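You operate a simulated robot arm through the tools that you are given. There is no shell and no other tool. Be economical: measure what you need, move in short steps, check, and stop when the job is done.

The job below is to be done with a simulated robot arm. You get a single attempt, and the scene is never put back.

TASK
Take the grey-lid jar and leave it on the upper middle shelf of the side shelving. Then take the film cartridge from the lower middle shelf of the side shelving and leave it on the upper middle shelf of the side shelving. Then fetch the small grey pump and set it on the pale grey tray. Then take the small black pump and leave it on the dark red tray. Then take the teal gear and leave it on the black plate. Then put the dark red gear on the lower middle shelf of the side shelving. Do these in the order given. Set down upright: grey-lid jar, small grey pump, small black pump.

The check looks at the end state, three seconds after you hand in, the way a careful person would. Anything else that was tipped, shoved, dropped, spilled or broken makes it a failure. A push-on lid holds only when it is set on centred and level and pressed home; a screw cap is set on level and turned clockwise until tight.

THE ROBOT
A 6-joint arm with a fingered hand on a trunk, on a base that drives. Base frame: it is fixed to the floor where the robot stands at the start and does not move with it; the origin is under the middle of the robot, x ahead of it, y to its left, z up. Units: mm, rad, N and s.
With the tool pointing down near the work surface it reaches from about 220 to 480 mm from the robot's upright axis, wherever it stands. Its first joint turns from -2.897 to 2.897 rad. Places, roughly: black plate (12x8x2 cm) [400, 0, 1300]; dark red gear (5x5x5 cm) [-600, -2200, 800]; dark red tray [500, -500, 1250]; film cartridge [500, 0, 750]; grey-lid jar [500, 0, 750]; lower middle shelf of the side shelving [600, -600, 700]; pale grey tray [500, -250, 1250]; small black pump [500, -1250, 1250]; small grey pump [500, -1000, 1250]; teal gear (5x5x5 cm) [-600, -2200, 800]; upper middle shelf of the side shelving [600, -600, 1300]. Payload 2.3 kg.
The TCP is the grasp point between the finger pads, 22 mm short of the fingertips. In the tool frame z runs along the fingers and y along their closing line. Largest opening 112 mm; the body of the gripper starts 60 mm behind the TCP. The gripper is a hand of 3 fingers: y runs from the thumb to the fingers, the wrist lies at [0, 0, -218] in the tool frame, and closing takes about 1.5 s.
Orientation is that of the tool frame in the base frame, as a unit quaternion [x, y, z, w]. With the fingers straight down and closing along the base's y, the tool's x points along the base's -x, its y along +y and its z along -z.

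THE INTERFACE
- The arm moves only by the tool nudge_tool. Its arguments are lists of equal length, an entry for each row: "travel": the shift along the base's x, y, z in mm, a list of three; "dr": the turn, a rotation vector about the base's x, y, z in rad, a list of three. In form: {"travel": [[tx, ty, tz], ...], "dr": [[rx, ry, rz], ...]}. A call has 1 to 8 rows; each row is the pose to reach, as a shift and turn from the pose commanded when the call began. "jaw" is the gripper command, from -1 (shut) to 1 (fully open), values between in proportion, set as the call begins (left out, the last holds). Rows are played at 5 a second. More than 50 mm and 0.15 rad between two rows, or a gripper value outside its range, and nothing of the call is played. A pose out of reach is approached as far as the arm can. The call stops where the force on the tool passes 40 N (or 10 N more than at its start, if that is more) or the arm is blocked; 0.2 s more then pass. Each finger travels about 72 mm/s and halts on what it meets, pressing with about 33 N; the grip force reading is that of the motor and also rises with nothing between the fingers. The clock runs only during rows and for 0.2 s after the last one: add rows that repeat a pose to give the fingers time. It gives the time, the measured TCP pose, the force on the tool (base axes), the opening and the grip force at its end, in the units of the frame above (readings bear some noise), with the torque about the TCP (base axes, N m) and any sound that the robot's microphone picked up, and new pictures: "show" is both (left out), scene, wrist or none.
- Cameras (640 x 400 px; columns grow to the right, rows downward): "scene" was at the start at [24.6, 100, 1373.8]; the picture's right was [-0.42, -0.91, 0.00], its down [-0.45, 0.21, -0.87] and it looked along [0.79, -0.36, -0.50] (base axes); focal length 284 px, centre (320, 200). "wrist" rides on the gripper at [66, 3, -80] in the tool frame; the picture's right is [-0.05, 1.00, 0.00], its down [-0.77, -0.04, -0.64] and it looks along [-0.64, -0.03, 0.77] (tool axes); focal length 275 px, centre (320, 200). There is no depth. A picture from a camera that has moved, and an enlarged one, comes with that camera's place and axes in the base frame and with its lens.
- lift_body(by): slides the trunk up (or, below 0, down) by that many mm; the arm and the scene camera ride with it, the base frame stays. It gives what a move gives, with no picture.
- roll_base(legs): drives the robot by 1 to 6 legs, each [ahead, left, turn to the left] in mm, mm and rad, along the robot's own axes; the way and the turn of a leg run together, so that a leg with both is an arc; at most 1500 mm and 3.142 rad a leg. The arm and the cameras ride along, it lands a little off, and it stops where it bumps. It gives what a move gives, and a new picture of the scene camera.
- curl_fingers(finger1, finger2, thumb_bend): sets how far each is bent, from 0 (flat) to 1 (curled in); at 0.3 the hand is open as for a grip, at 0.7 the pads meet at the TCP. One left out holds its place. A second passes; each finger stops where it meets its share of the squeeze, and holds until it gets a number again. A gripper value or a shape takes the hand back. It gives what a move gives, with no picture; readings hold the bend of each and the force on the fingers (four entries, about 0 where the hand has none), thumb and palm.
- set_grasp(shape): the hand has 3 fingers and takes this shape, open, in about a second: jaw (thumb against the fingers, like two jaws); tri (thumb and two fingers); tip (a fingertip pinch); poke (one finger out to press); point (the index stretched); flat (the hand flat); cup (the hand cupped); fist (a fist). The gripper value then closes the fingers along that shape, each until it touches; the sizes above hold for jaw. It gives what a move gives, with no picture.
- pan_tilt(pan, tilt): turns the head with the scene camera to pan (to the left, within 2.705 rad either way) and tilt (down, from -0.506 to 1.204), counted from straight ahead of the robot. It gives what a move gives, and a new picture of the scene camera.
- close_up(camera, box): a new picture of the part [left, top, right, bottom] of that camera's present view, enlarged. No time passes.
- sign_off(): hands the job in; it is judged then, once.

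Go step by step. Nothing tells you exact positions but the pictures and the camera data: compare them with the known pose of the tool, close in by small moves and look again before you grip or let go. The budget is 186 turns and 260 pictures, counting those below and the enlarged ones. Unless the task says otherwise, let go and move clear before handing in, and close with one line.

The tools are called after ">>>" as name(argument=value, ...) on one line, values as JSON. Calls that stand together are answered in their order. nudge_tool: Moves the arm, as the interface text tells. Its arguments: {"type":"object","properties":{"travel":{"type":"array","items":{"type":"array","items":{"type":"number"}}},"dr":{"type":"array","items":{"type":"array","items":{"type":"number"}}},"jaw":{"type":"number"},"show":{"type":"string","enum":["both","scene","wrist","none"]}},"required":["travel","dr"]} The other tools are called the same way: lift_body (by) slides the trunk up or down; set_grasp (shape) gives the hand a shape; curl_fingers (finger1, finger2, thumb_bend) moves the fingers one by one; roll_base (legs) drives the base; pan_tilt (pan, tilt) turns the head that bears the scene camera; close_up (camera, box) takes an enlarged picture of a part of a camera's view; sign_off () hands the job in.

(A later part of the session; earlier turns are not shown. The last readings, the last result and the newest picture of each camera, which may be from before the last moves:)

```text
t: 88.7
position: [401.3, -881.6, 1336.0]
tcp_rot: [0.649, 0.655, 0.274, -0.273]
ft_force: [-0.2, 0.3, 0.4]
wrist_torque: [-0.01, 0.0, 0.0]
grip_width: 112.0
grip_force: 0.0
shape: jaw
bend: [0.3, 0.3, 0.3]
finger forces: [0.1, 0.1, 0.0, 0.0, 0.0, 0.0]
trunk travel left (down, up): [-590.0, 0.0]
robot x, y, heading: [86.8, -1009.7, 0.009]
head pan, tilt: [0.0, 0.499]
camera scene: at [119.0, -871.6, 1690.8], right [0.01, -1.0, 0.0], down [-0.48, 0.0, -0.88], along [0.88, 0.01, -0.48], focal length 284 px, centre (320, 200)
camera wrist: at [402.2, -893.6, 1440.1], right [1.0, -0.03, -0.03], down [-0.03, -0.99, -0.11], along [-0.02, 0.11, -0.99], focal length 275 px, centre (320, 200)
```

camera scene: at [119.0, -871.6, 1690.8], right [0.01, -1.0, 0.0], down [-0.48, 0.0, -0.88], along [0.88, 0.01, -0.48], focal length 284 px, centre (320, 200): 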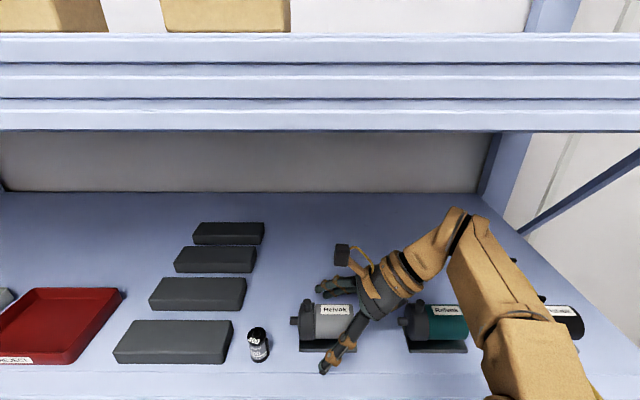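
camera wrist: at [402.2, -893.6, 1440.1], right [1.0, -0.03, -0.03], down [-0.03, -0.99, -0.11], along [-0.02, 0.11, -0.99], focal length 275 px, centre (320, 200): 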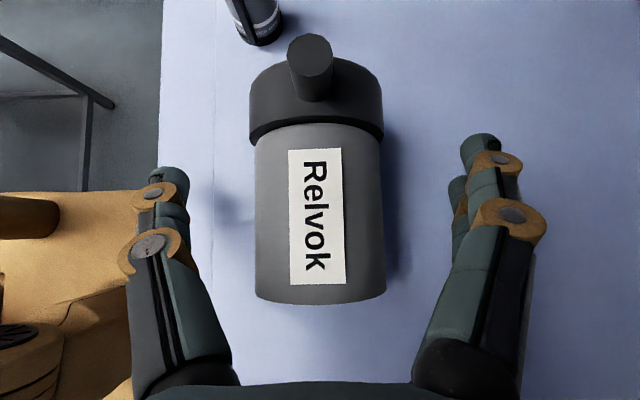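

Close on the motor.

>>> nudge_tool(travel=[[0, 0, 0], [0, 0, 0], [0, 0, 0], [0, 0, 0], [0, 0, 0], [0, 0, 0], [0, 0, 0], [0, 0, 0]], dr=[[0, 0, 0], [0, 0, 0], [0, 0, 0], [0, 0, 0], [0, 0, 0], [0, 0, 0], [0, 0, 0], [0, 0, 0]], jaw=-1, show="wrist")

>>> nudge_tool(travel=[[0, 0, 5], [0, 0, 15], [0, 0, 30]], dr=[[0, 0, 0], [0, 0, 0], [0, 0, 0]])

```text
t: 90.5
position: [402.1, -881.2, 1336.0]
tcp_rot: [0.649, 0.655, 0.275, -0.274]
ft_force: [0.3, -0.2, 0.1]
wrist_torque: [-0.05, -0.06, -0.02]
grip_width: 37.1
grip_force: 33.2
shape: jaw
bend: [0.74, 0.73, 0.7]
finger forces: [14.9, 14.7, 0.0, 0.0, 28.1, 0.0]
trunk travel left (down, up): [-590.0, 0.0]
robot x, y, heading: [86.6, -1014.5, 0.008]
head pan, tilt: [0.0, 0.499]
camera wrist: at [402.6, -893.4, 1440.1], right [1.0, -0.03, -0.03], down [-0.03, -0.99, -0.11], along [-0.03, 0.11, -0.99], focal length 275 px, centre (320, 200)
```

wrist: 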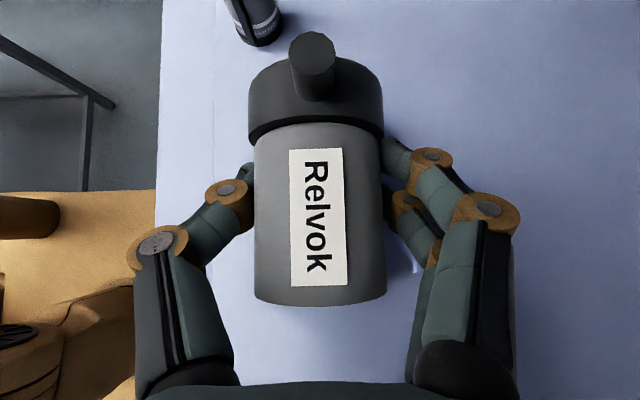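

```text
t: 91.2
position: [400.5, -881.7, 1365.9]
tcp_rot: [0.649, 0.654, 0.275, -0.273]
ft_force: [0.7, -0.1, -4.8]
wrist_torque: [-0.05, 0.02, -0.02]
grip_width: 37.1
grip_force: 33.0
shape: jaw
bend: [0.74, 0.73, 0.7]
finger forces: [15.1, 14.8, 0.0, 0.0, 28.2, 0.0]
trunk travel left (down, up): [-590.0, 0.0]
robot x, y, heading: [90.1, -1010.3, 0.005]
head pan, tilt: [0.0, 0.499]
camera scene: at [119.5, -871.4, 1690.7], right [0.01, -1.0, 0.0], down [-0.48, 0.0, -0.88], along [0.88, 0.01, -0.48], focal length 284 px, centre (320, 200)
camera wrist: at [402.9, -893.5, 1470.2], right [1.0, -0.03, -0.03], down [-0.03, -0.99, -0.11], along [-0.03, 0.11, -0.99], focal length 275 px, centre (320, 200)
```

scene: 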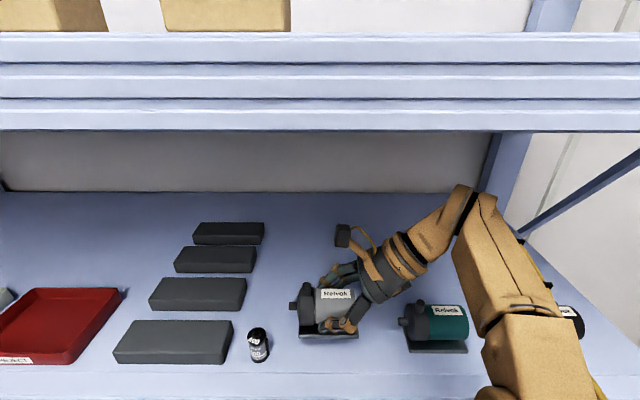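
wrist: 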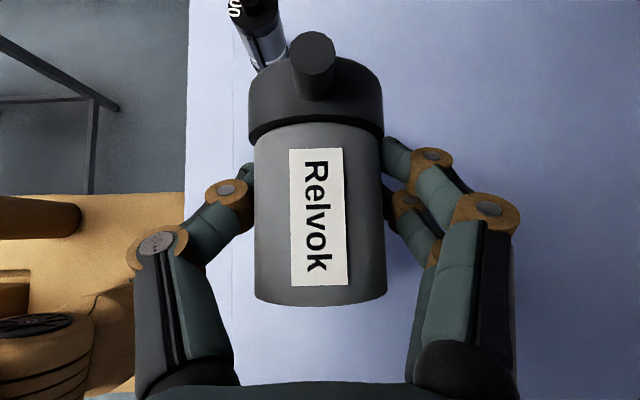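

The grey pump is held level. I'll rise, retract and drive over to the pale grey tray (centre ≈(418, -257)).

>>> nudge_tool(travel=[[0, 0, 20], [0, 0, 42], [-40, 0, 45], [-80, 0, 48]], dr=[[0, 0, 0], [0, 0, 0], [0, 0, 0], [0, 0, 0]], show="none")

>>> roll_base(legs=[[-150, 0, 0], [0, 624, 0]])

>>> close_up(camera="scene", box=[160, 170, 400, 320])

```text
t: 92.2
position: [320.1, -882.5, 1414.4]
tcp_rot: [0.649, 0.655, 0.276, -0.273]
ft_force: [-0.6, 0.4, -4.2]
wrist_torque: [0.0, -0.01, -0.01]
grip_width: 36.6
grip_force: 33.1
shape: jaw
bend: [0.74, 0.73, 0.7]
finger forces: [15.0, 14.2, 0.0, 0.1, 28.3, 0.0]
trunk travel left (down, up): [-590.0, 0.0]
robot x, y, heading: [84.9, -1008.0, 0.008]
head pan, tilt: [0.0, 0.499]
```

```text
t: 96.7
position: [163.7, -260.7, 1414.9]
tcp_rot: [0.646, 0.657, 0.274, -0.275]
ft_force: [-0.2, 0.4, -4.8]
wrist_torque: [-0.02, 0.0, 0.0]
grip_width: 36.6
grip_force: 32.5
shape: jaw
bend: [0.74, 0.73, 0.7]
finger forces: [15.2, 13.9, 0.0, 0.1, 28.1, 0.0]
trunk travel left (down, up): [-590.0, 0.0]
robot x, y, heading: [-69.5, -393.0, 0.012]
head pan, tilt: [0.0, 0.499]
camera scene: at [-39.2, -252.3, 1690.7], right [0.01, -1.0, 0.0], down [-0.48, -0.01, -0.88], along [0.88, 0.01, -0.48], focal length 284 px, centre (320, 200)
```

scene: 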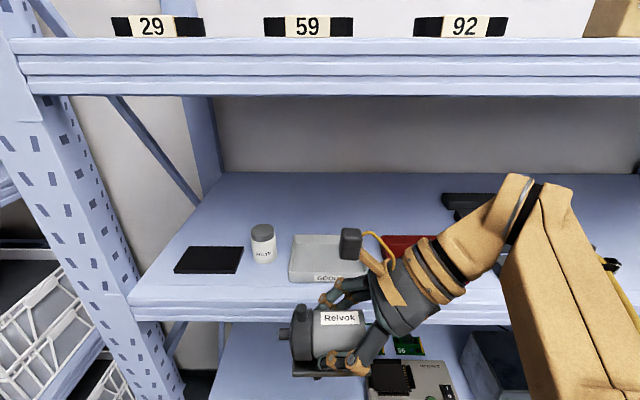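

```text
2.67 times, centred on (280, 245) of scene
camera zoom: at [-39.2, -252.3, 1690.7], right [0.01, -1.0, 0.0], down [-0.48, -0.01, -0.88], along [0.88, 0.01, -0.48], focal length 758 px, centre (427, 80)
```

zoom: 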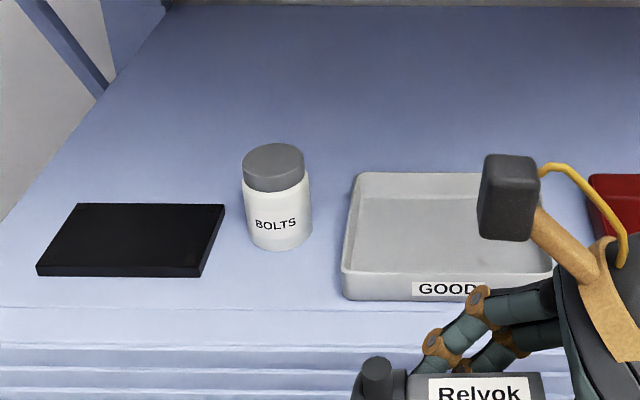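

The tray spans x 364–473, y -187…-337, so its centre is (418, -262). I'll drive forward and move over it.

>>> roll_base(legs=[[155, 0, -0.01]])

>>> nudge_tool(travel=[[30, 0, 0], [60, 0, 0], [95, 0, -10]], dr=[[0, 0, 0], [0, 0, 0], [0, 0, 0]])

```text
t: 98.1
position: [320.5, -262.6, 1414.2]
tcp_rot: [0.65, 0.654, 0.275, -0.273]
ft_force: [-1.2, -0.2, -4.8]
wrist_torque: [-0.03, 0.0, 0.01]
grip_width: 36.3
grip_force: 32.5
shape: jaw
bend: [0.74, 0.73, 0.71]
finger forces: [15.2, 13.9, 0.1, 0.0, 28.2, 0.0]
trunk travel left (down, up): [-590.0, 0.0]
robot x, y, heading: [84.4, -390.8, 0.002]
head pan, tilt: [0.0, 0.499]
camera scene: at [117.1, -251.3, 1690.7], right [0.0, -1.0, 0.0], down [-0.48, 0.0, -0.88], along [0.88, 0.0, -0.48], focal length 284 px, centre (320, 200)
```

scene: 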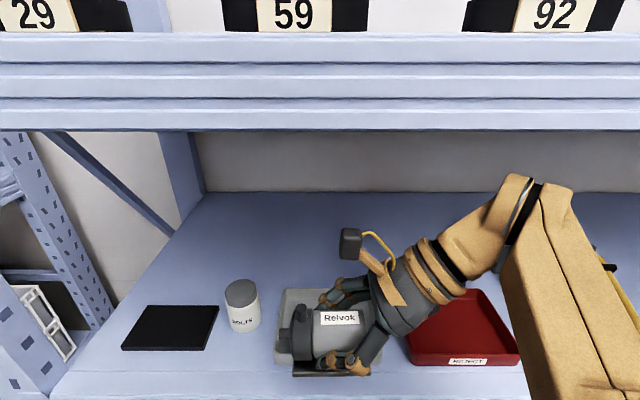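

```text
t: 98.9
position: [415.9, -262.0, 1404.2]
tcp_rot: [0.65, 0.654, 0.274, -0.274]
ft_force: [0.6, 0.0, -4.0]
wrist_torque: [-0.04, 0.01, 0.01]
grip_width: 36.6
grip_force: 33.3
shape: jaw
bend: [0.74, 0.73, 0.71]
finger forces: [15.5, 13.8, 0.1, 0.1, 28.2, 0.0]
trunk travel left (down, up): [-590.0, 0.0]
robot x, y, heading: [82.2, -391.2, 0.005]
head pan, tilt: [0.0, 0.499]
camera scene: at [119.2, -251.3, 1690.7], right [0.0, -1.0, 0.0], down [-0.48, 0.0, -0.88], along [0.88, 0.0, -0.48], focal length 284 px, centre (320, 200)
camera wrist: at [418.2, -274.0, 1508.2], right [1.0, -0.03, -0.03], down [-0.03, -0.99, -0.11], along [-0.03, 0.11, -0.99], focal length 275 px, centre (320, 200)
```

scene: 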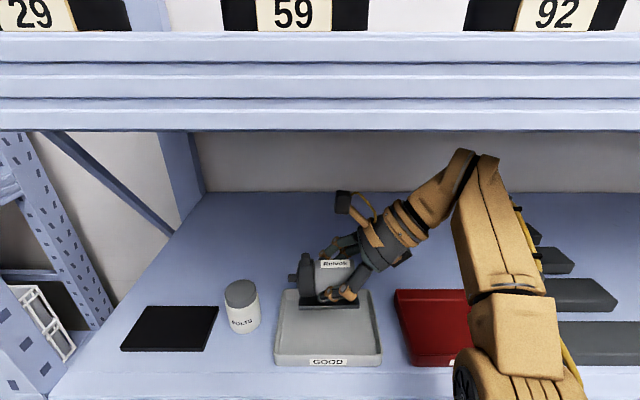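
wrist: 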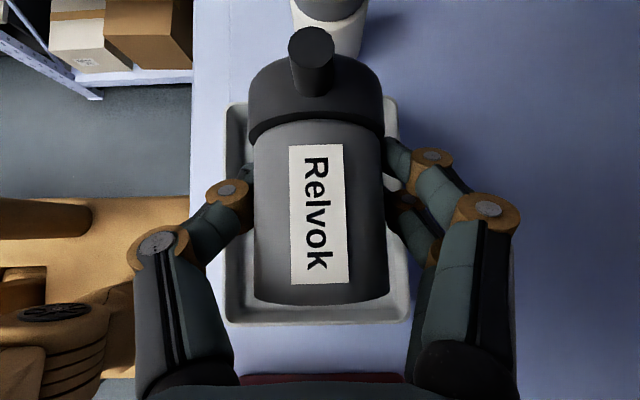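

Centred over the tray. Lowering, slowly at the end.

>>> nudge_tool(travel=[[-2, -3, -15], [-2, -3, -30], [-2, -3, -45], [-2, -3, -56]], dr=[[0, 0, 0], [0, 0, 0], [0, 0, 0], [0, 0, 0]], show="both")

```text
t: 99.9
position: [412.9, -266.3, 1349.1]
tcp_rot: [0.65, 0.654, 0.276, -0.273]
ft_force: [-0.5, -0.2, -5.1]
wrist_torque: [-0.01, -0.01, 0.0]
grip_width: 36.4
grip_force: 33.1
shape: jaw
bend: [0.74, 0.73, 0.71]
finger forces: [15.3, 14.0, 0.0, 0.0, 28.0, 0.0]
trunk travel left (down, up): [-590.0, 0.0]
robot x, y, heading: [82.0, -389.5, 0.003]
head pan, tilt: [0.0, 0.499]
camera scene: at [117.2, -251.3, 1690.7], right [0.0, -1.0, 0.0], down [-0.48, 0.0, -0.88], along [0.88, 0.0, -0.48], focal length 284 px, centre (320, 200)
camera wrist: at [414.2, -277.4, 1452.9], right [1.0, -0.03, -0.03], down [-0.03, -0.99, -0.11], along [-0.02, 0.11, -0.99], focal length 275 px, centre (320, 200)
```

scene: 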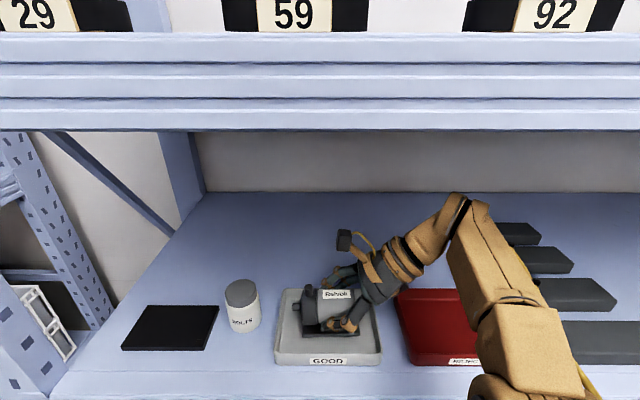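
wrist: 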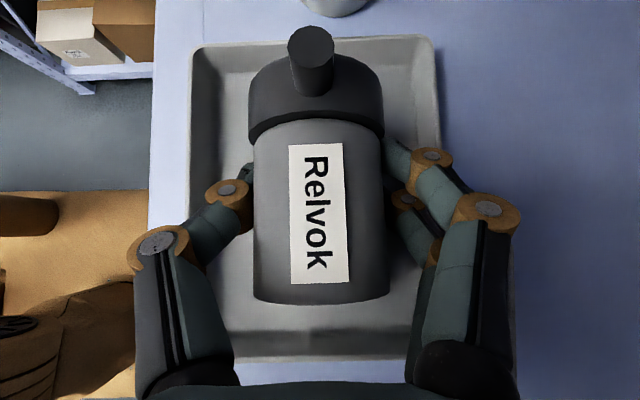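

Inside the tray walls. Final lowering to contact.

>>> nudge_tool(travel=[[0, 0, -3], [0, 0, -6], [0, 0, -8], [0, 0, -10], [0, 0, -12], [0, 0, -14]], dr=[[0, 0, 0], [0, 0, 0], [0, 0, 0], [0, 0, 0], [0, 0, 0], [0, 0, 0]], show="none")

```text
t: 101.3
position: [411.1, -266.3, 1336.3]
tcp_rot: [0.649, 0.654, 0.278, -0.273]
ft_force: [3.9, 2.4, 25.3]
wrist_torque: [0.31, -0.49, -0.09]
grip_width: 36.9
grip_force: 33.0
shape: jaw
bend: [0.74, 0.74, 0.72]
finger forces: [17.0, 25.3, 0.0, 0.0, 26.0, 0.0]
trunk travel left (down, up): [-590.0, 0.0]
robot x, y, heading: [87.9, -389.2, 0.004]
head pan, tilt: [0.0, 0.499]
```

>>> nudge_tool(travel=[[0, 0, 2], [0, 0, 2]], dr=[[0, 0, 0], [0, 0, 0]], show="none")

>>> nudge_tool(travel=[[0, 0, 0], [0, 0, 0], [0, 0, 0], [0, 0, 0]], dr=[[0, 0, 0], [0, 0, 0], [0, 0, 0], [0, 0, 0]], jaw=0.1, show="wrist")

```text
t: 101.9
position: [411.0, -265.2, 1336.7]
tcp_rot: [0.65, 0.654, 0.276, -0.273]
ft_force: [3.1, 1.9, 19.2]
wrist_torque: [0.27, -0.38, -0.07]
grip_width: 36.5
grip_force: 32.9
shape: jaw
bend: [0.74, 0.74, 0.72]
finger forces: [16.8, 22.1, 0.0, 0.0, 27.4, 0.1]
trunk travel left (down, up): [-590.0, 0.0]
robot x, y, heading: [86.0, -389.0, 0.007]
head pan, tilt: [0.0, 0.499]
```

```text
t: 102.9
position: [410.8, -266.1, 1336.4]
tcp_rot: [0.651, 0.654, 0.275, -0.272]
ft_force: [0.0, -0.2, 0.2]
wrist_torque: [0.0, 0.03, 0.0]
grip_width: 61.0
grip_force: 0.1
shape: jaw
bend: [0.72, 0.72, 0.7]
finger forces: [0.0, 0.1, 0.0, 0.0, 0.0, 0.1]
trunk travel left (down, up): [-590.0, 0.0]
robot x, y, heading: [81.8, -387.3, -0.001]
head pan, tilt: [0.0, 0.499]
camera wrist: at [412.4, -277.9, 1440.4], right [1.0, -0.03, -0.03], down [-0.03, -0.99, -0.11], along [-0.02, 0.11, -0.99], focal length 275 px, centre (320, 200)
```

wrist: 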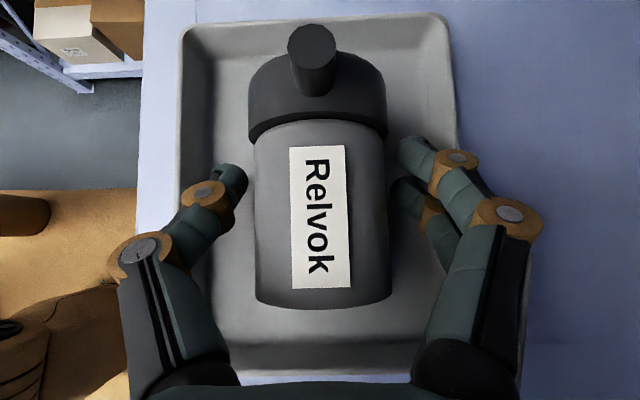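

Released and standing. I'll centre the gap a little, then rise straight up and retract.

>>> nudge_tool(travel=[[-3, 0, 0], [-3, 0, 10], [-3, 0, 30], [-3, 0, 55], [-3, 0, 75]], dr=[[0, 0, 0], [0, 0, 0], [0, 0, 0], [0, 0, 0], [0, 0, 0]], show="wrist")

>>> nudge_tool(travel=[[-40, 0, 3], [-80, 0, 5]], dr=[[0, 0, 0], [0, 0, 0]], show="scene")

```text
t: 104.1
position: [408.7, -266.4, 1412.1]
tcp_rot: [0.65, 0.653, 0.275, -0.274]
ft_force: [0.3, -0.3, 0.5]
wrist_torque: [-0.01, -0.03, -0.02]
grip_width: 60.9
grip_force: 0.1
shape: jaw
bend: [0.72, 0.72, 0.7]
finger forces: [0.0, 0.0, 0.0, 0.0, 0.0, 0.0]
trunk travel left (down, up): [-590.0, 0.0]
robot x, y, heading: [81.7, -393.5, 0.002]
head pan, tilt: [0.0, 0.499]
camera wrist: at [410.5, -277.6, 1516.1], right [1.0, -0.03, -0.03], down [-0.03, -0.99, -0.11], along [-0.03, 0.11, -0.99], focal length 275 px, centre (320, 200)
```

wrist: 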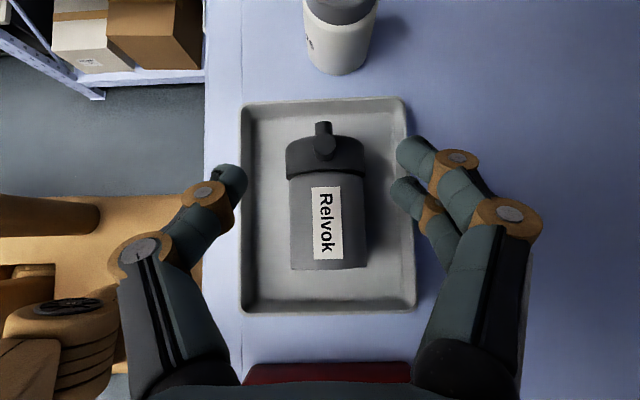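

```text
t: 104.7
position: [328.2, -266.7, 1416.5]
tcp_rot: [0.65, 0.654, 0.276, -0.273]
ft_force: [-0.1, 0.2, -1.0]
wrist_torque: [0.03, 0.02, -0.01]
grip_width: 61.2
grip_force: 0.1
shape: jaw
bend: [0.72, 0.72, 0.7]
finger forces: [0.1, 0.0, 0.0, 0.1, 0.0, 0.0]
trunk travel left (down, up): [-590.0, 0.0]
robot x, y, heading: [80.7, -388.3, 0.009]
head pan, tilt: [0.0, 0.499]
camera scene: at [115.2, -251.4, 1690.8], right [0.0, -1.0, 0.0], down [-0.48, 0.0, -0.88], along [0.88, 0.0, -0.48], focal length 284 px, centre (320, 200)
```

scene: 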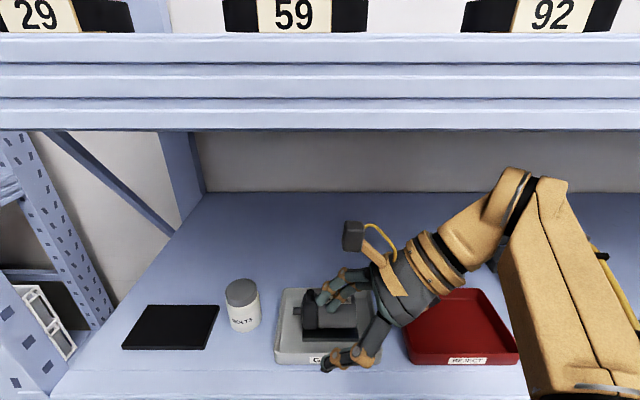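

The grey pump is upright in the tray. Next is the black pump near y≈-1204, so I'll back off and drive right, then look.

>>> roll_base(legs=[[-150, 0, 0], [0, -900, 0]])

>>> pan_tilt(pan=-0.5, tilt=0.9)

```text
t: 110.4
position: [181.1, -1165.1, 1415.7]
tcp_rot: [0.65, 0.654, 0.275, -0.273]
ft_force: [1.2, -0.4, -0.2]
wrist_torque: [0.02, 0.0, -0.03]
grip_width: 61.3
grip_force: 0.0
shape: jaw
bend: [0.72, 0.72, 0.7]
finger forces: [0.0, 0.1, 0.0, 0.0, 0.0, 0.1]
trunk travel left (down, up): [-590.0, 0.0]
robot x, y, heading: [-59.6, -1286.6, 0.01]
head pan, tilt: [0.0, 0.499]
camera scene: at [-31.1, -1150.0, 1690.8], right [0.0, -1.0, 0.0], down [-0.48, 0.0, -0.88], along [0.88, 0.0, -0.48], focal length 284 px, centre (320, 200)
```

scene: 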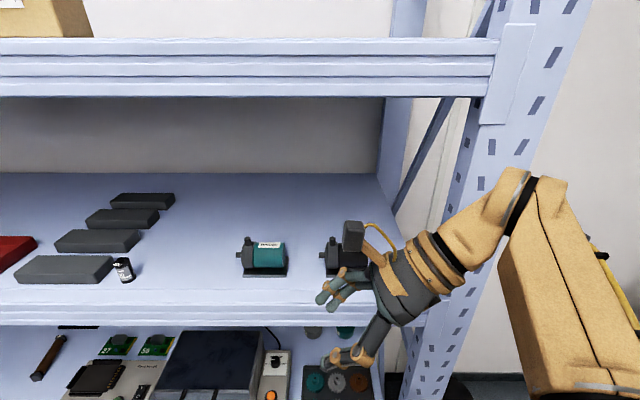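

```text
t: 111.3
position: [180.3, -1164.1, 1416.6]
tcp_rot: [0.649, 0.654, 0.276, -0.273]
ft_force: [0.6, -0.2, 0.2]
wrist_torque: [0.0, -0.01, -0.03]
grip_width: 61.4
grip_force: 0.0
shape: jaw
bend: [0.72, 0.72, 0.7]
finger forces: [0.0, 0.1, 0.0, 0.0, 0.1, 0.0]
trunk travel left (down, up): [-590.0, 0.0]
robot x, y, heading: [-62.7, -1285.2, 0.006]
head pan, tilt: [-0.499, 0.901]
camera scene: at [-55.5, -1186.0, 1656.9], right [-0.47, -0.88, 0.0], down [-0.69, 0.37, -0.62], along [0.55, -0.29, -0.78], focal length 284 px, centre (320, 200)
```

scene: 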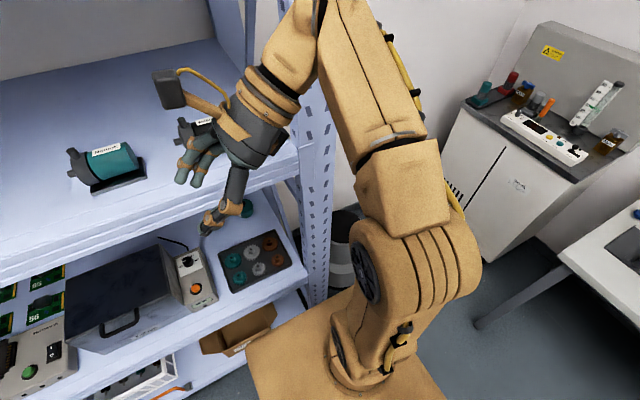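

The right post (y≈-1345) would collide with the hand leaning right, so for the black pump I'll lean left instead. I shift left, untilt and turn the hand by 180°.

>>> roll_base(legs=[[0, 130, 0]])

>>> nudge_tool(travel=[[0, -20, -15], [0, -40, -30], [0, -60, -45], [0, -80, -60], [0, -100, -75], [0, -120, -90], [0, -120, -90]], dr=[[-0.13, 0, 0], [-0.26, 0, 0], [-0.39, 0, 0], [-0.52, 0, 0], [-0.65, 0, 0], [-0.78, 0, 0], [-0.795, 0, 0]], show="none")

>>> nudge_tool(travel=[[5, 0, 0], [10, 0, 0], [15, 0, 0], [20, 0, 0], [20, 0, 0], [20, 0, 0], [20, 0, 0], [20, 0, 0]], dr=[[0, 0, 0.14], [0, 0, 0.28], [0, 0, 0.42], [0, 0, 0.56], [0, 0, 0.7], [0, 0, 0.84], [0, 0, 0.98], [0, 0, 1.12]], show="none")

>>> nudge_tool(travel=[[0, 0, 0], [0, 0, 0], [0, 0, 0], [0, 0, 0], [0, 0, 0], [0, 0, 0], [0, 0, 0], [0, 0, 0]], dr=[[0, 0, 0.14], [0, 0, 0.28], [0, 0, 0.42], [0, 0, 0.56], [0, 0, 0.7], [0, 0, 0.84], [0, 0, 0.98], [0, 0, 1.12]], show="none")

>>> nudge_tool(travel=[[0, 0, 0], [0, 0, 0], [0, 0, 0], [0, 0, 0], [0, 0, 0], [0, 0, 0], [0, 0, 0]], dr=[[0, 0, 0.14], [0, 0, 0.28], [0, 0, 0.42], [0, 0, 0.56], [0, 0, 0.7], [0, 0, 0.84], [0, 0, 0.9]], show="scene")

```text
t: 112.6
position: [180.7, -1037.3, 1416.7]
tcp_rot: [0.65, 0.653, 0.277, -0.272]
ft_force: [-0.7, 0.1, -0.2]
wrist_torque: [0.01, -0.02, -0.02]
grip_width: 61.3
grip_force: 0.1
shape: jaw
bend: [0.72, 0.72, 0.7]
finger forces: [0.1, 0.0, 0.1, 0.1, 0.0, 0.0]
trunk travel left (down, up): [-590.0, 0.0]
robot x, y, heading: [-64.8, -1158.4, 0.009]
head pan, tilt: [-0.499, 0.901]
camera scene: at [-56.2, -1057.5, 1656.9], right [-0.47, -0.88, 0.0], down [-0.69, 0.37, -0.62], along [0.55, -0.3, -0.78], focal length 284 px, centre (320, 200)
```

scene: 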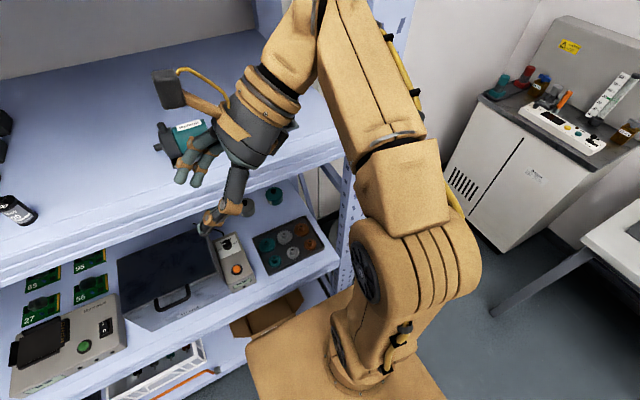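

```text
t: 114.2
position: [180.0, -1155.7, 1327.4]
tcp_rot: [0.705, 0.709, 0.0, 0.001]
ft_force: [0.1, 0.2, 0.4]
wrist_torque: [-0.01, 0.01, 0.01]
grip_width: 61.6
grip_force: 0.1
shape: jaw
bend: [0.72, 0.72, 0.7]
finger forces: [0.1, 0.1, 0.0, 0.1, 0.1, 0.0]
trunk travel left (down, up): [-590.0, 0.0]
robot x, y, heading: [-63.4, -1156.8, 0.003]
head pan, tilt: [-0.499, 0.901]
```

```text
t: 116.0
position: [200.0, -1156.2, 1327.7]
tcp_rot: [0.219, 0.976, 0.001, 0.0]
ft_force: [-0.4, -0.6, -0.6]
wrist_torque: [-0.02, 0.01, -0.02]
grip_width: 60.9
grip_force: 0.1
shape: jaw
bend: [0.72, 0.72, 0.7]
finger forces: [0.1, 0.0, 0.0, 0.0, 0.0, 0.0]
trunk travel left (down, up): [-590.0, 0.0]
robot x, y, heading: [-62.6, -1162.3, 0.007]
head pan, tilt: [-0.499, 0.901]
```

```text
t: 117.8
position: [200.2, -1151.7, 1323.0]
tcp_rot: [-0.331, 0.944, -0.001, 0.001]
ft_force: [-0.3, 0.2, 0.5]
wrist_torque: [0.0, 0.03, 0.01]
grip_width: 61.0
grip_force: 0.0
shape: jaw
bend: [0.72, 0.72, 0.7]
finger forces: [0.0, 0.0, 0.0, 0.0, 0.0, 0.0]
out of reach, approached as far as the arm can: row 8
trunk travel left (down, up): [-590.0, 0.0]
robot x, y, heading: [-63.4, -1160.0, 0.007]
head pan, tilt: [-0.499, 0.901]
```

```text
t: 119.4
position: [147.6, -1045.6, 1245.2]
tcp_rot: [-0.707, 0.707, -0.005, 0.002]
ft_force: [-0.4, -0.7, -0.5]
wrist_torque: [0.02, 0.01, 0.01]
grip_width: 61.2
grip_force: 0.0
shape: jaw
bend: [0.72, 0.72, 0.7]
finger forces: [0.0, 0.0, 0.0, 0.1, 0.1, 0.1]
out of reach, approached as far as the arm can: row 1, 2, 3, 4, 5, 6, 7
trunk travel left (down, up): [-590.0, 0.0]
robot x, y, heading: [-63.9, -1160.1, 0.005]
head pan, tilt: [-0.499, 0.901]
camera scene: at [-56.0, -1057.7, 1656.9], right [-0.47, -0.88, 0.0], down [-0.69, 0.37, -0.62], along [0.55, -0.29, -0.78], focal length 284 px, centre (320, 200)
```

scene: 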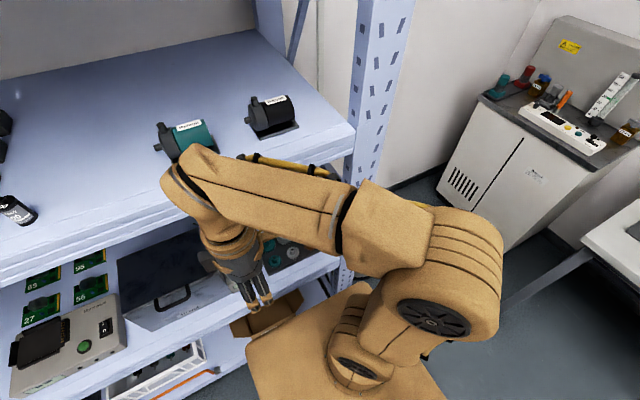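

The last joint hits its limit turning this way. I'll turn the hand the other way round (negative yaw), which reaches the same orientation.

>>> nudge_tool(travel=[[5, -15, 8], [10, -30, 15], [20, -50, 25], [30, -70, 35], [40, -90, 45], [50, -110, 55], [50, -110, 55], [50, -110, 55]], dr=[[0, 0, -0.14], [0, 0, -0.28], [0, 0, -0.42], [0, 0, -0.56], [0, 0, -0.7], [0, 0, -0.84], [0, 0, -0.98], [0, 0, -1.12]], show="none")

>>> nudge_tool(travel=[[0, 0, 0], [0, 0, 0], [0, 0, 0], [0, 0, 0], [0, 0, 0], [0, 0, 0], [0, 0, 0], [0, 0, 0]], dr=[[0, 0, -0.14], [0, 0, -0.28], [0, 0, -0.42], [0, 0, -0.56], [0, 0, -0.7], [0, 0, -0.84], [0, 0, -0.98], [0, 0, -1.12]], show="none")

>>> nudge_tool(travel=[[0, 0, 0], [0, 0, 0], [0, 0, 0], [0, 0, 0], [0, 0, 0], [0, 0, 0], [0, 0, 0], [0, 0, 0]], dr=[[0, 0, -0.14], [0, 0, -0.28], [0, 0, -0.42], [0, 0, -0.56], [0, 0, -0.7], [0, 0, -0.84], [0, 0, -0.98], [0, 0, -1.12]], show="none")

>>> nudge_tool(travel=[[0, 0, 0], [0, 0, 0], [0, 0, 0], [0, 0, 0], [0, 0, 0], [0, 0, 0], [0, 0, 0], [0, 0, 0]], dr=[[0, 0, -0.14], [0, 0, -0.28], [0, 0, -0.42], [0, 0, -0.56], [0, 0, -0.7], [0, 0, -0.84], [0, 0, -0.98], [0, 0, -1.12]], show="none")

>>> nudge_tool(travel=[[0, 0, 0], [0, 0, 0], [0, 0, 0], [0, 0, 0], [0, 0, 0], [0, 0, 0], [0, 0, 0], [0, 0, 0]], dr=[[0, 0, -0.14], [0, 0, -0.28], [0, 0, -0.42], [0, 0, -0.56], [0, 0, -0.7], [0, 0, -0.84], [0, 0, -0.98], [0, 0, -1.12]], show="scene")

```text
t: 121.2
position: [195.8, -1155.1, 1299.3]
tcp_rot: [-0.226, 0.974, 0.001, 0.0]
ft_force: [-0.3, 0.2, -0.5]
wrist_torque: [0.04, 0.0, -0.01]
grip_width: 61.2
grip_force: 0.0
shape: jaw
bend: [0.72, 0.72, 0.7]
finger forces: [0.0, 0.1, 0.0, 0.1, 0.0, 0.1]
trunk travel left (down, up): [-590.0, 0.0]
robot x, y, heading: [-63.1, -1159.3, 0.005]
head pan, tilt: [-0.499, 0.901]
```

```text
t: 123.0
position: [195.5, -1155.9, 1299.5]
tcp_rot: [0.327, 0.945, 0.0, 0.0]
ft_force: [-1.3, 0.2, 1.1]
wrist_torque: [0.0, -0.02, 0.0]
grip_width: 61.1
grip_force: 0.1
shape: jaw
bend: [0.72, 0.72, 0.7]
finger forces: [0.1, 0.1, 0.0, 0.2, 0.0, 0.0]
trunk travel left (down, up): [-590.0, 0.0]
robot x, y, heading: [-66.0, -1159.7, 0.009]
head pan, tilt: [-0.499, 0.901]
```

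```text
t: 124.8
position: [195.2, -1154.5, 1300.4]
tcp_rot: [0.779, 0.627, 0.001, 0.001]
ft_force: [-0.8, -0.4, 0.6]
wrist_torque: [0.01, -0.02, -0.03]
grip_width: 61.2
grip_force: 0.0
shape: jaw
bend: [0.72, 0.72, 0.7]
finger forces: [0.0, 0.0, 0.1, 0.1, 0.0, 0.0]
trunk travel left (down, up): [-590.0, 0.0]
robot x, y, heading: [-63.2, -1160.6, 0.003]
head pan, tilt: [-0.499, 0.901]
```

```text
t: 126.6
position: [195.3, -1154.5, 1300.3]
tcp_rot: [0.993, 0.118, 0.0, 0.002]
ft_force: [0.2, -0.1, 0.7]
wrist_torque: [0.02, 0.03, -0.05]
grip_width: 61.1
grip_force: 0.1
shape: jaw
bend: [0.72, 0.72, 0.7]
finger forces: [0.0, 0.0, 0.0, 0.0, 0.0, 0.0]
trunk travel left (down, up): [-590.0, 0.0]
robot x, y, heading: [-62.9, -1163.0, 0.007]
head pan, tilt: [-0.499, 0.901]
```

```text
t: 128.4
position: [195.3, -1155.7, 1299.2]
tcp_rot: [0.904, -0.428, 0.0, 0.001]
ft_force: [0.5, -0.3, 0.0]
wrist_torque: [-0.01, 0.0, -0.01]
grip_width: 61.2
grip_force: 0.0
shape: jaw
bend: [0.72, 0.72, 0.7]
finger forces: [0.0, 0.0, 0.0, 0.1, 0.0, 0.0]
trunk travel left (down, up): [-590.0, 0.0]
robot x, y, heading: [-63.2, -1161.7, 0.006]
head pan, tilt: [-0.499, 0.901]
camera scene: at [-56.2, -1057.7, 1656.9], right [-0.47, -0.88, 0.0], down [-0.69, 0.37, -0.62], along [0.55, -0.29, -0.78], focal length 284 px, centre (320, 200)
```

scene: 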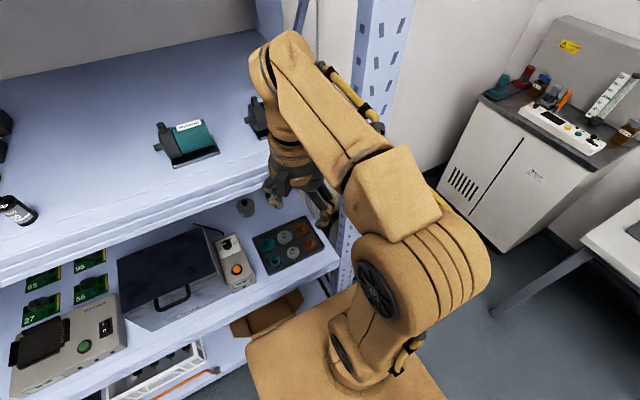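

>>> nudge_tool(travel=[[0, 0, 0], [0, 0, 0], [0, 0, 0], [0, 0, 0], [0, 0, 0], [0, 0, 0]], dr=[[0, 0, -0.14], [0, 0, -0.28], [0, 0, -0.42], [0, 0, -0.56], [0, 0, -0.686], [0, 0, -0.686]], show="none")

>>> roll_base(legs=[[0, 100, 0]])

>>> nudge_tool(travel=[[0, -25, 15], [0, -50, 30], [0, -75, 45], [0, -100, 60], [0, -120, 80], [0, -140, 100], [0, -140, 115]], dr=[[-0.13, 0, 0], [-0.26, 0, 0], [-0.39, 0, 0], [-0.52, 0, 0], [-0.65, 0, 0], [-0.78, 0, 0], [-0.8, 0, 0]], show="scene")

```text
t: 129.8
position: [195.3, -1155.4, 1299.2]
tcp_rot: [0.707, -0.707, -0.001, 0.0]
ft_force: [0.4, -0.8, 0.0]
wrist_torque: [0.0, 0.0, 0.01]
grip_width: 61.2
grip_force: 0.0
shape: jaw
bend: [0.72, 0.72, 0.7]
finger forces: [0.0, 0.1, 0.0, 0.0, 0.0, 0.0]
trunk travel left (down, up): [-590.0, 0.0]
robot x, y, heading: [-63.2, -1159.5, 0.006]
head pan, tilt: [-0.499, 0.901]
```

```text
t: 131.0
position: [194.0, -1056.4, 1300.8]
tcp_rot: [0.708, -0.707, -0.001, 0.0]
ft_force: [-0.2, 0.7, 0.2]
wrist_torque: [-0.01, -0.03, 0.02]
grip_width: 61.3
grip_force: 0.0
shape: jaw
bend: [0.72, 0.72, 0.7]
finger forces: [0.0, 0.0, 0.1, 0.0, 0.1, 0.0]
trunk travel left (down, up): [-590.0, 0.0]
robot x, y, heading: [-65.3, -1057.9, 0.007]
head pan, tilt: [-0.499, 0.901]
camera scene: at [-56.6, -957.8, 1656.9], right [-0.47, -0.88, 0.0], down [-0.69, 0.37, -0.62], along [0.55, -0.3, -0.78], focal length 284 px, centre (320, 200)
```

scene: 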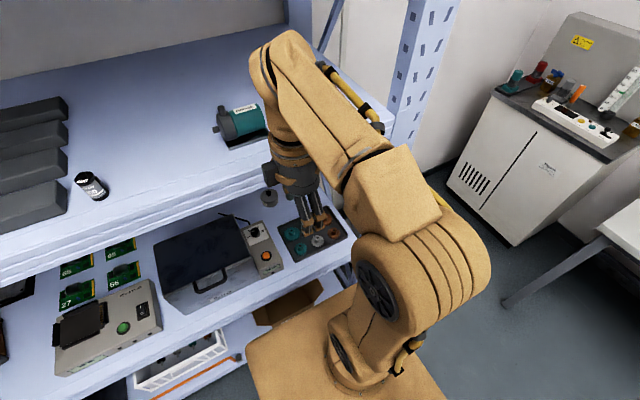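

```text
t: 132.6
position: [193.3, -1195.6, 1415.7]
tcp_rot: [0.652, -0.65, 0.275, 0.276]
ft_force: [0.1, 0.6, 0.1]
wrist_torque: [0.04, 0.0, 0.04]
grip_width: 61.2
grip_force: 0.0
shape: jaw
bend: [0.72, 0.72, 0.7]
finger forces: [0.0, 0.1, 0.1, 0.0, 0.0, 0.1]
trunk travel left (down, up): [-590.0, 0.0]
robot x, y, heading: [-59.3, -1059.2, 0.007]
head pan, tilt: [-0.499, 0.901]
camera scene: at [-56.5, -957.9, 1656.9], right [-0.47, -0.88, 0.0], down [-0.69, 0.37, -0.62], along [0.55, -0.3, -0.78], focal length 284 px, centre (320, 200)
```

scene: 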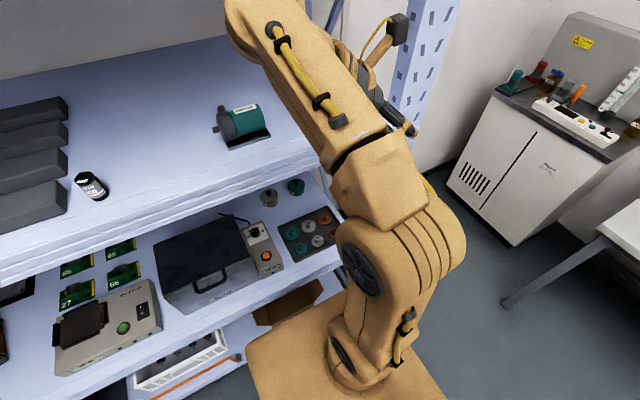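

Leaning left works. I open fully, drive in above the black pump and look.

>>> nudge_tool(travel=[[0, 0, 0], [0, 0, 0], [0, 0, 0], [0, 0, 0]], dr=[[0, 0, 0], [0, 0, 0], [0, 0, 0], [0, 0, 0]], jaw=1, show="none")

>>> roll_base(legs=[[145, 0, 0]])

>>> nudge_tool(travel=[[20, 0, 0], [40, 0, 0]], dr=[[0, 0, 0], [0, 0, 0]], show="wrist")

```text
t: 133.6
position: [193.2, -1195.2, 1416.2]
tcp_rot: [0.652, -0.65, 0.276, 0.276]
ft_force: [0.5, -0.7, -0.1]
wrist_torque: [-0.04, -0.02, 0.01]
grip_width: 111.9
grip_force: 0.1
shape: jaw
bend: [0.3, 0.3, 0.3]
finger forces: [0.0, 0.1, 0.0, 0.0, 0.0, 0.1]
trunk travel left (down, up): [-590.0, 0.0]
robot x, y, heading: [-64.4, -1058.6, 0.004]
head pan, tilt: [-0.499, 0.901]
```

```text
t: 134.9
position: [339.9, -1194.2, 1415.1]
tcp_rot: [-0.651, 0.651, -0.275, -0.276]
ft_force: [-0.2, -0.2, 0.6]
wrist_torque: [0.01, 0.02, -0.03]
grip_width: 111.6
grip_force: 0.0
shape: jaw
bend: [0.3, 0.3, 0.3]
finger forces: [0.0, 0.0, 0.1, 0.0, 0.1, 0.0]
trunk travel left (down, up): [-590.0, 0.0]
robot x, y, heading: [80.3, -1061.6, 0.006]
head pan, tilt: [-0.499, 0.901]
camera scene: at [89.5, -957.4, 1656.9], right [-0.47, -0.88, 0.0], down [-0.69, 0.37, -0.62], along [0.55, -0.29, -0.78], focal length 284 px, centre (320, 200)
```

scene: 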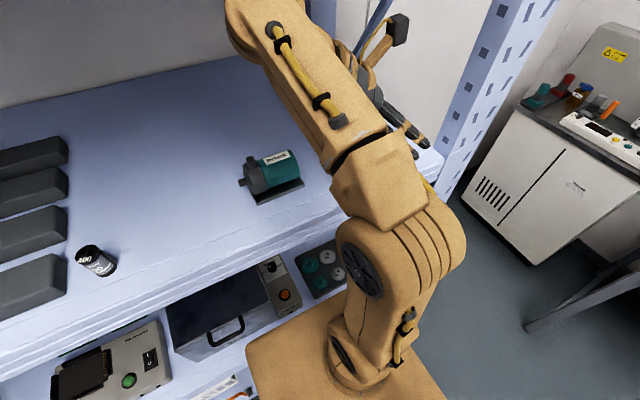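

```text
t: 135.5
position: [380.5, -1195.0, 1415.3]
tcp_rot: [0.652, -0.65, 0.275, 0.276]
ft_force: [0.4, 0.3, -0.2]
wrist_torque: [-0.02, 0.03, 0.01]
grip_width: 111.9
grip_force: 0.1
shape: jaw
bend: [0.3, 0.3, 0.3]
finger forces: [0.1, 0.1, 0.0, 0.0, 0.0, 0.0]
trunk travel left (down, up): [-590.0, 0.0]
robot x, y, heading: [76.6, -1058.8, 0.009]
head pan, tilt: [-0.499, 0.901]
camera wrist: at [376.9, -1183.9, 1518.6], right [-1.0, 0.03, -0.03], down [0.03, 0.99, -0.11], along [0.03, -0.11, -0.99], focal length 275 px, centre (320, 200)
```

wrist: 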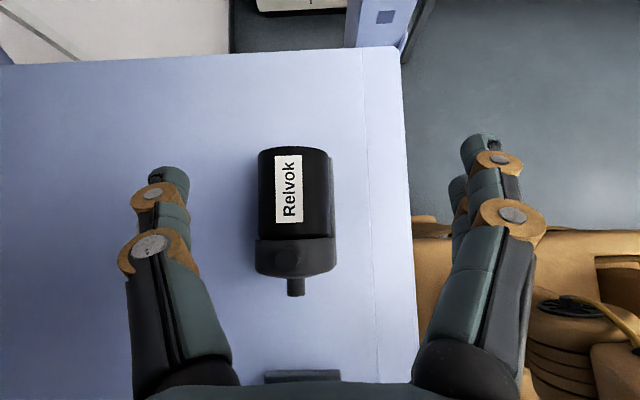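

Pump axis at x≈398; target TCP y≈-1202. Aligning and partially descending.

>>> nudge_tool(travel=[[18, -7, 0], [18, -7, -10], [18, -7, -25]], dr=[[0, 0, 0], [0, 0, 0], [0, 0, 0]], show="wrist")

```text
t: 136.3
position: [397.7, -1203.1, 1389.8]
tcp_rot: [0.651, -0.651, 0.275, 0.276]
ft_force: [-0.2, -0.1, 0.4]
wrist_torque: [-0.04, 0.03, 0.02]
grip_width: 112.3
grip_force: 0.0
shape: jaw
bend: [0.3, 0.3, 0.3]
finger forces: [0.1, 0.0, 0.1, 0.0, 0.0, 0.0]
trunk travel left (down, up): [-590.0, 0.0]
robot x, y, heading: [81.3, -1059.1, 0.001]
head pan, tilt: [-0.499, 0.901]
camera wrist: at [393.9, -1191.3, 1494.1], right [-1.0, 0.03, -0.03], down [0.03, 0.99, -0.11], along [0.03, -0.11, -0.99], focal length 275 px, centre (320, 200)
```

wrist: 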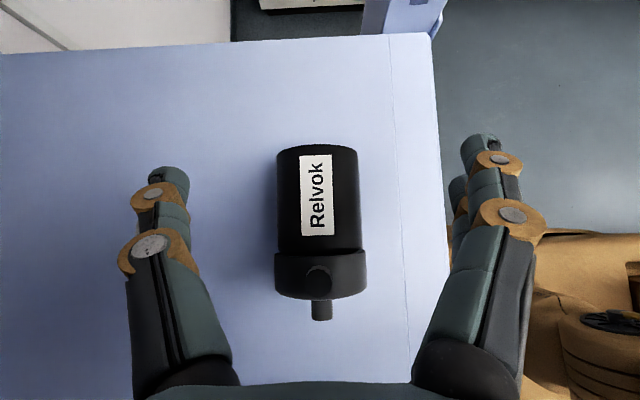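

Centred. Descend and grip.

>>> nudge_tool(travel=[[0, 0, -18], [0, 0, -36], [0, 0, -54], [0, 0, -54]], dr=[[0, 0, 0], [0, 0, 0], [0, 0, 0], [0, 0, 0]], show="wrist")

>>> nudge_tool(travel=[[0, 0, 0], [0, 0, 0], [0, 0, 0], [0, 0, 0], [0, 0, 0], [0, 0, 0], [0, 0, 0], [0, 0, 0]], dr=[[0, 0, 0], [0, 0, 0], [0, 0, 0], [0, 0, 0], [0, 0, 0], [0, 0, 0], [0, 0, 0], [0, 0, 0]], jaw=-1, show="none")

>>> nudge_tool(travel=[[0, 0, 5], [0, 0, 15], [0, 0, 30]], dr=[[0, 0, 0], [0, 0, 0], [0, 0, 0]], show="wrist")

```text
t: 137.3
position: [397.8, -1201.6, 1336.6]
tcp_rot: [0.652, -0.651, 0.275, 0.275]
ft_force: [0.0, 0.2, 0.1]
wrist_torque: [0.02, 0.03, -0.02]
grip_width: 111.7
grip_force: 0.0
shape: jaw
bend: [0.3, 0.3, 0.3]
finger forces: [0.1, 0.1, 0.1, 0.1, 0.0, 0.1]
trunk travel left (down, up): [-590.0, 0.0]
robot x, y, heading: [81.0, -1060.5, 0.003]
head pan, tilt: [-0.499, 0.901]
camera wrist: at [393.5, -1190.5, 1440.3], right [-1.0, 0.03, -0.03], down [0.03, 0.99, -0.11], along [0.03, -0.11, -0.99], focal length 275 px, centre (320, 200)
```

wrist: 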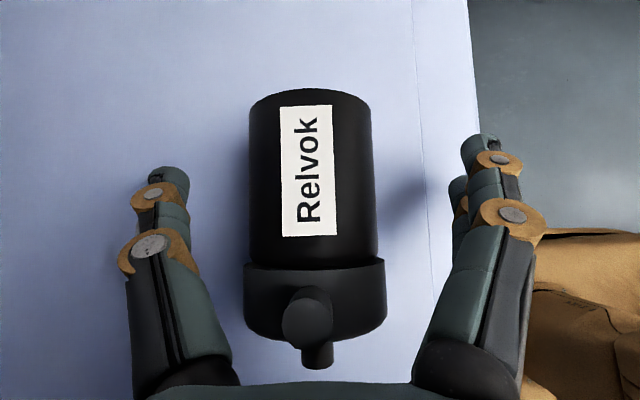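

```text
t: 139.1
position: [396.9, -1200.6, 1336.8]
tcp_rot: [0.651, -0.65, 0.276, 0.277]
ft_force: [0.0, 0.0, -0.2]
wrist_torque: [-0.01, -0.03, 0.01]
grip_width: 37.7
grip_force: 32.7
shape: jaw
bend: [0.74, 0.73, 0.7]
finger forces: [15.0, 15.0, 0.0, 0.0, 30.0, 0.0]
trunk travel left (down, up): [-590.0, 0.0]
robot x, y, heading: [83.7, -1059.3, 0.003]
head pan, tilt: [-0.499, 0.901]
```

```text
t: 139.9
position: [398.6, -1201.4, 1366.1]
tcp_rot: [0.652, -0.65, 0.274, 0.276]
ft_force: [0.2, 0.3, -4.9]
wrist_torque: [-0.03, 0.0, 0.02]
grip_width: 37.6
grip_force: 33.0
shape: jaw
bend: [0.74, 0.73, 0.7]
finger forces: [15.4, 15.4, 0.0, 0.0, 30.7, 0.0]
trunk travel left (down, up): [-590.0, 0.0]
robot x, y, heading: [78.1, -1057.4, 0.004]
head pan, tilt: [-0.499, 0.901]
camera wrist: at [394.2, -1190.5, 1470.3], right [-1.0, 0.03, -0.03], down [0.03, 0.99, -0.11], along [0.03, -0.11, -0.99], focal length 275 px, centre (320, 200)
```

wrist: 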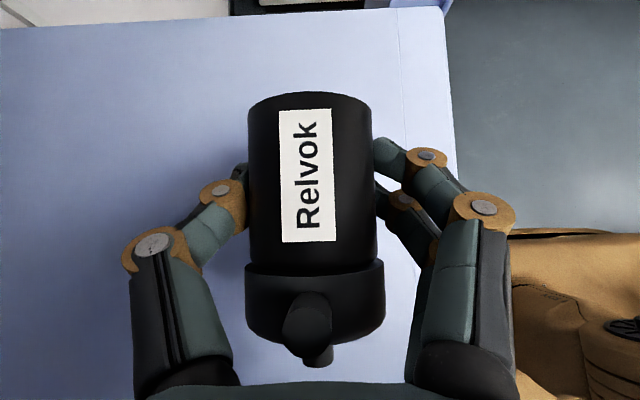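

The black pump is lifted level. I carry it to the red tray (centre ≈(412, -451)).

>>> nudge_tool(travel=[[0, 0, 20], [0, 0, 42], [-40, 0, 45], [-80, 0, 48]], dr=[[0, 0, 0], [0, 0, 0], [0, 0, 0], [0, 0, 0]], show="none")

>>> roll_base(legs=[[-150, 0, 0], [0, 746, 0]])

>>> pan_tilt(pan=-0.2, tilt=0.6)

```text
t: 140.9
position: [316.7, -1202.7, 1413.5]
tcp_rot: [0.652, -0.651, 0.275, 0.275]
ft_force: [0.0, 0.1, -5.2]
wrist_torque: [-0.03, 0.05, 0.05]
grip_width: 37.7
grip_force: 32.5
shape: jaw
bend: [0.74, 0.73, 0.7]
finger forces: [15.6, 15.5, 0.0, 0.0, 30.8, 0.0]
trunk travel left (down, up): [-590.0, 0.0]
robot x, y, heading: [78.9, -1059.8, 0.009]
head pan, tilt: [-0.499, 0.901]
```

```text
t: 145.9
position: [167.0, -455.4, 1413.8]
tcp_rot: [-0.651, 0.652, -0.275, -0.276]
ft_force: [0.7, -0.3, -4.2]
wrist_torque: [-0.03, -0.01, -0.02]
grip_width: 37.6
grip_force: 32.6
shape: jaw
bend: [0.74, 0.73, 0.7]
finger forces: [15.5, 15.4, 0.0, 0.0, 30.9, 0.1]
trunk travel left (down, up): [-590.0, 0.0]
robot x, y, heading: [-72.0, -312.8, -0.002]
head pan, tilt: [-0.499, 0.901]
camera scene: at [-61.1, -210.7, 1656.9], right [-0.48, -0.88, 0.0], down [-0.69, 0.37, -0.62], along [0.55, -0.3, -0.78], focal length 284 px, centre (320, 200)
```

scene: 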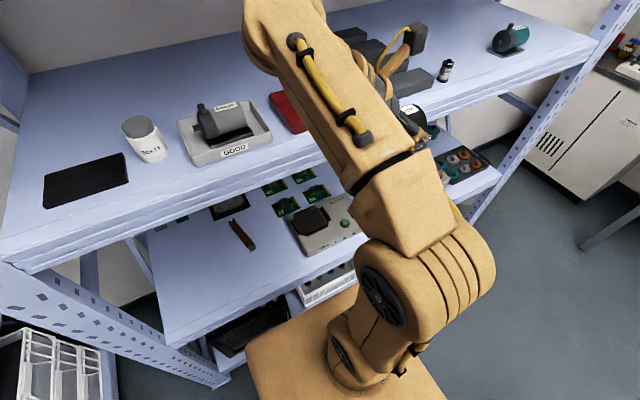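

```text
t: 146.7
position: [166.1, -456.5, 1413.0]
tcp_rot: [-0.651, 0.652, -0.274, -0.277]
ft_force: [0.1, 0.5, -4.7]
wrist_torque: [-0.07, 0.01, 0.0]
grip_width: 37.7
grip_force: 32.1
shape: jaw
bend: [0.74, 0.73, 0.7]
finger forces: [15.5, 15.5, 0.0, 0.1, 30.9, 0.0]
trunk travel left (down, up): [-590.0, 0.0]
robot x, y, heading: [-67.5, -311.1, -0.001]
head pan, tilt: [-0.201, 0.6]
camera scene: at [-40.9, -192.6, 1681.6], right [-0.2, -0.98, 0.0], down [-0.55, 0.11, -0.82], along [0.81, -0.16, -0.57], focal length 284 px, centre (320, 200)
```

scene: 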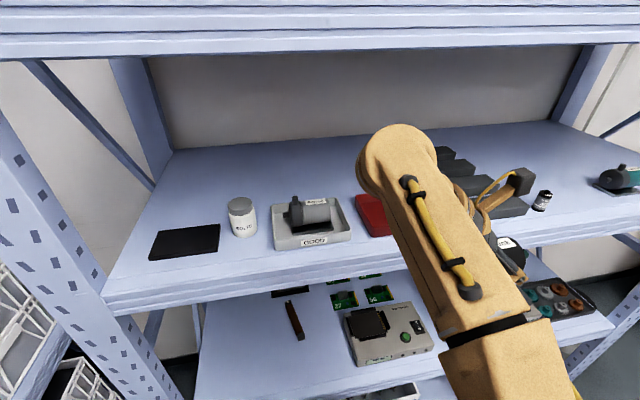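

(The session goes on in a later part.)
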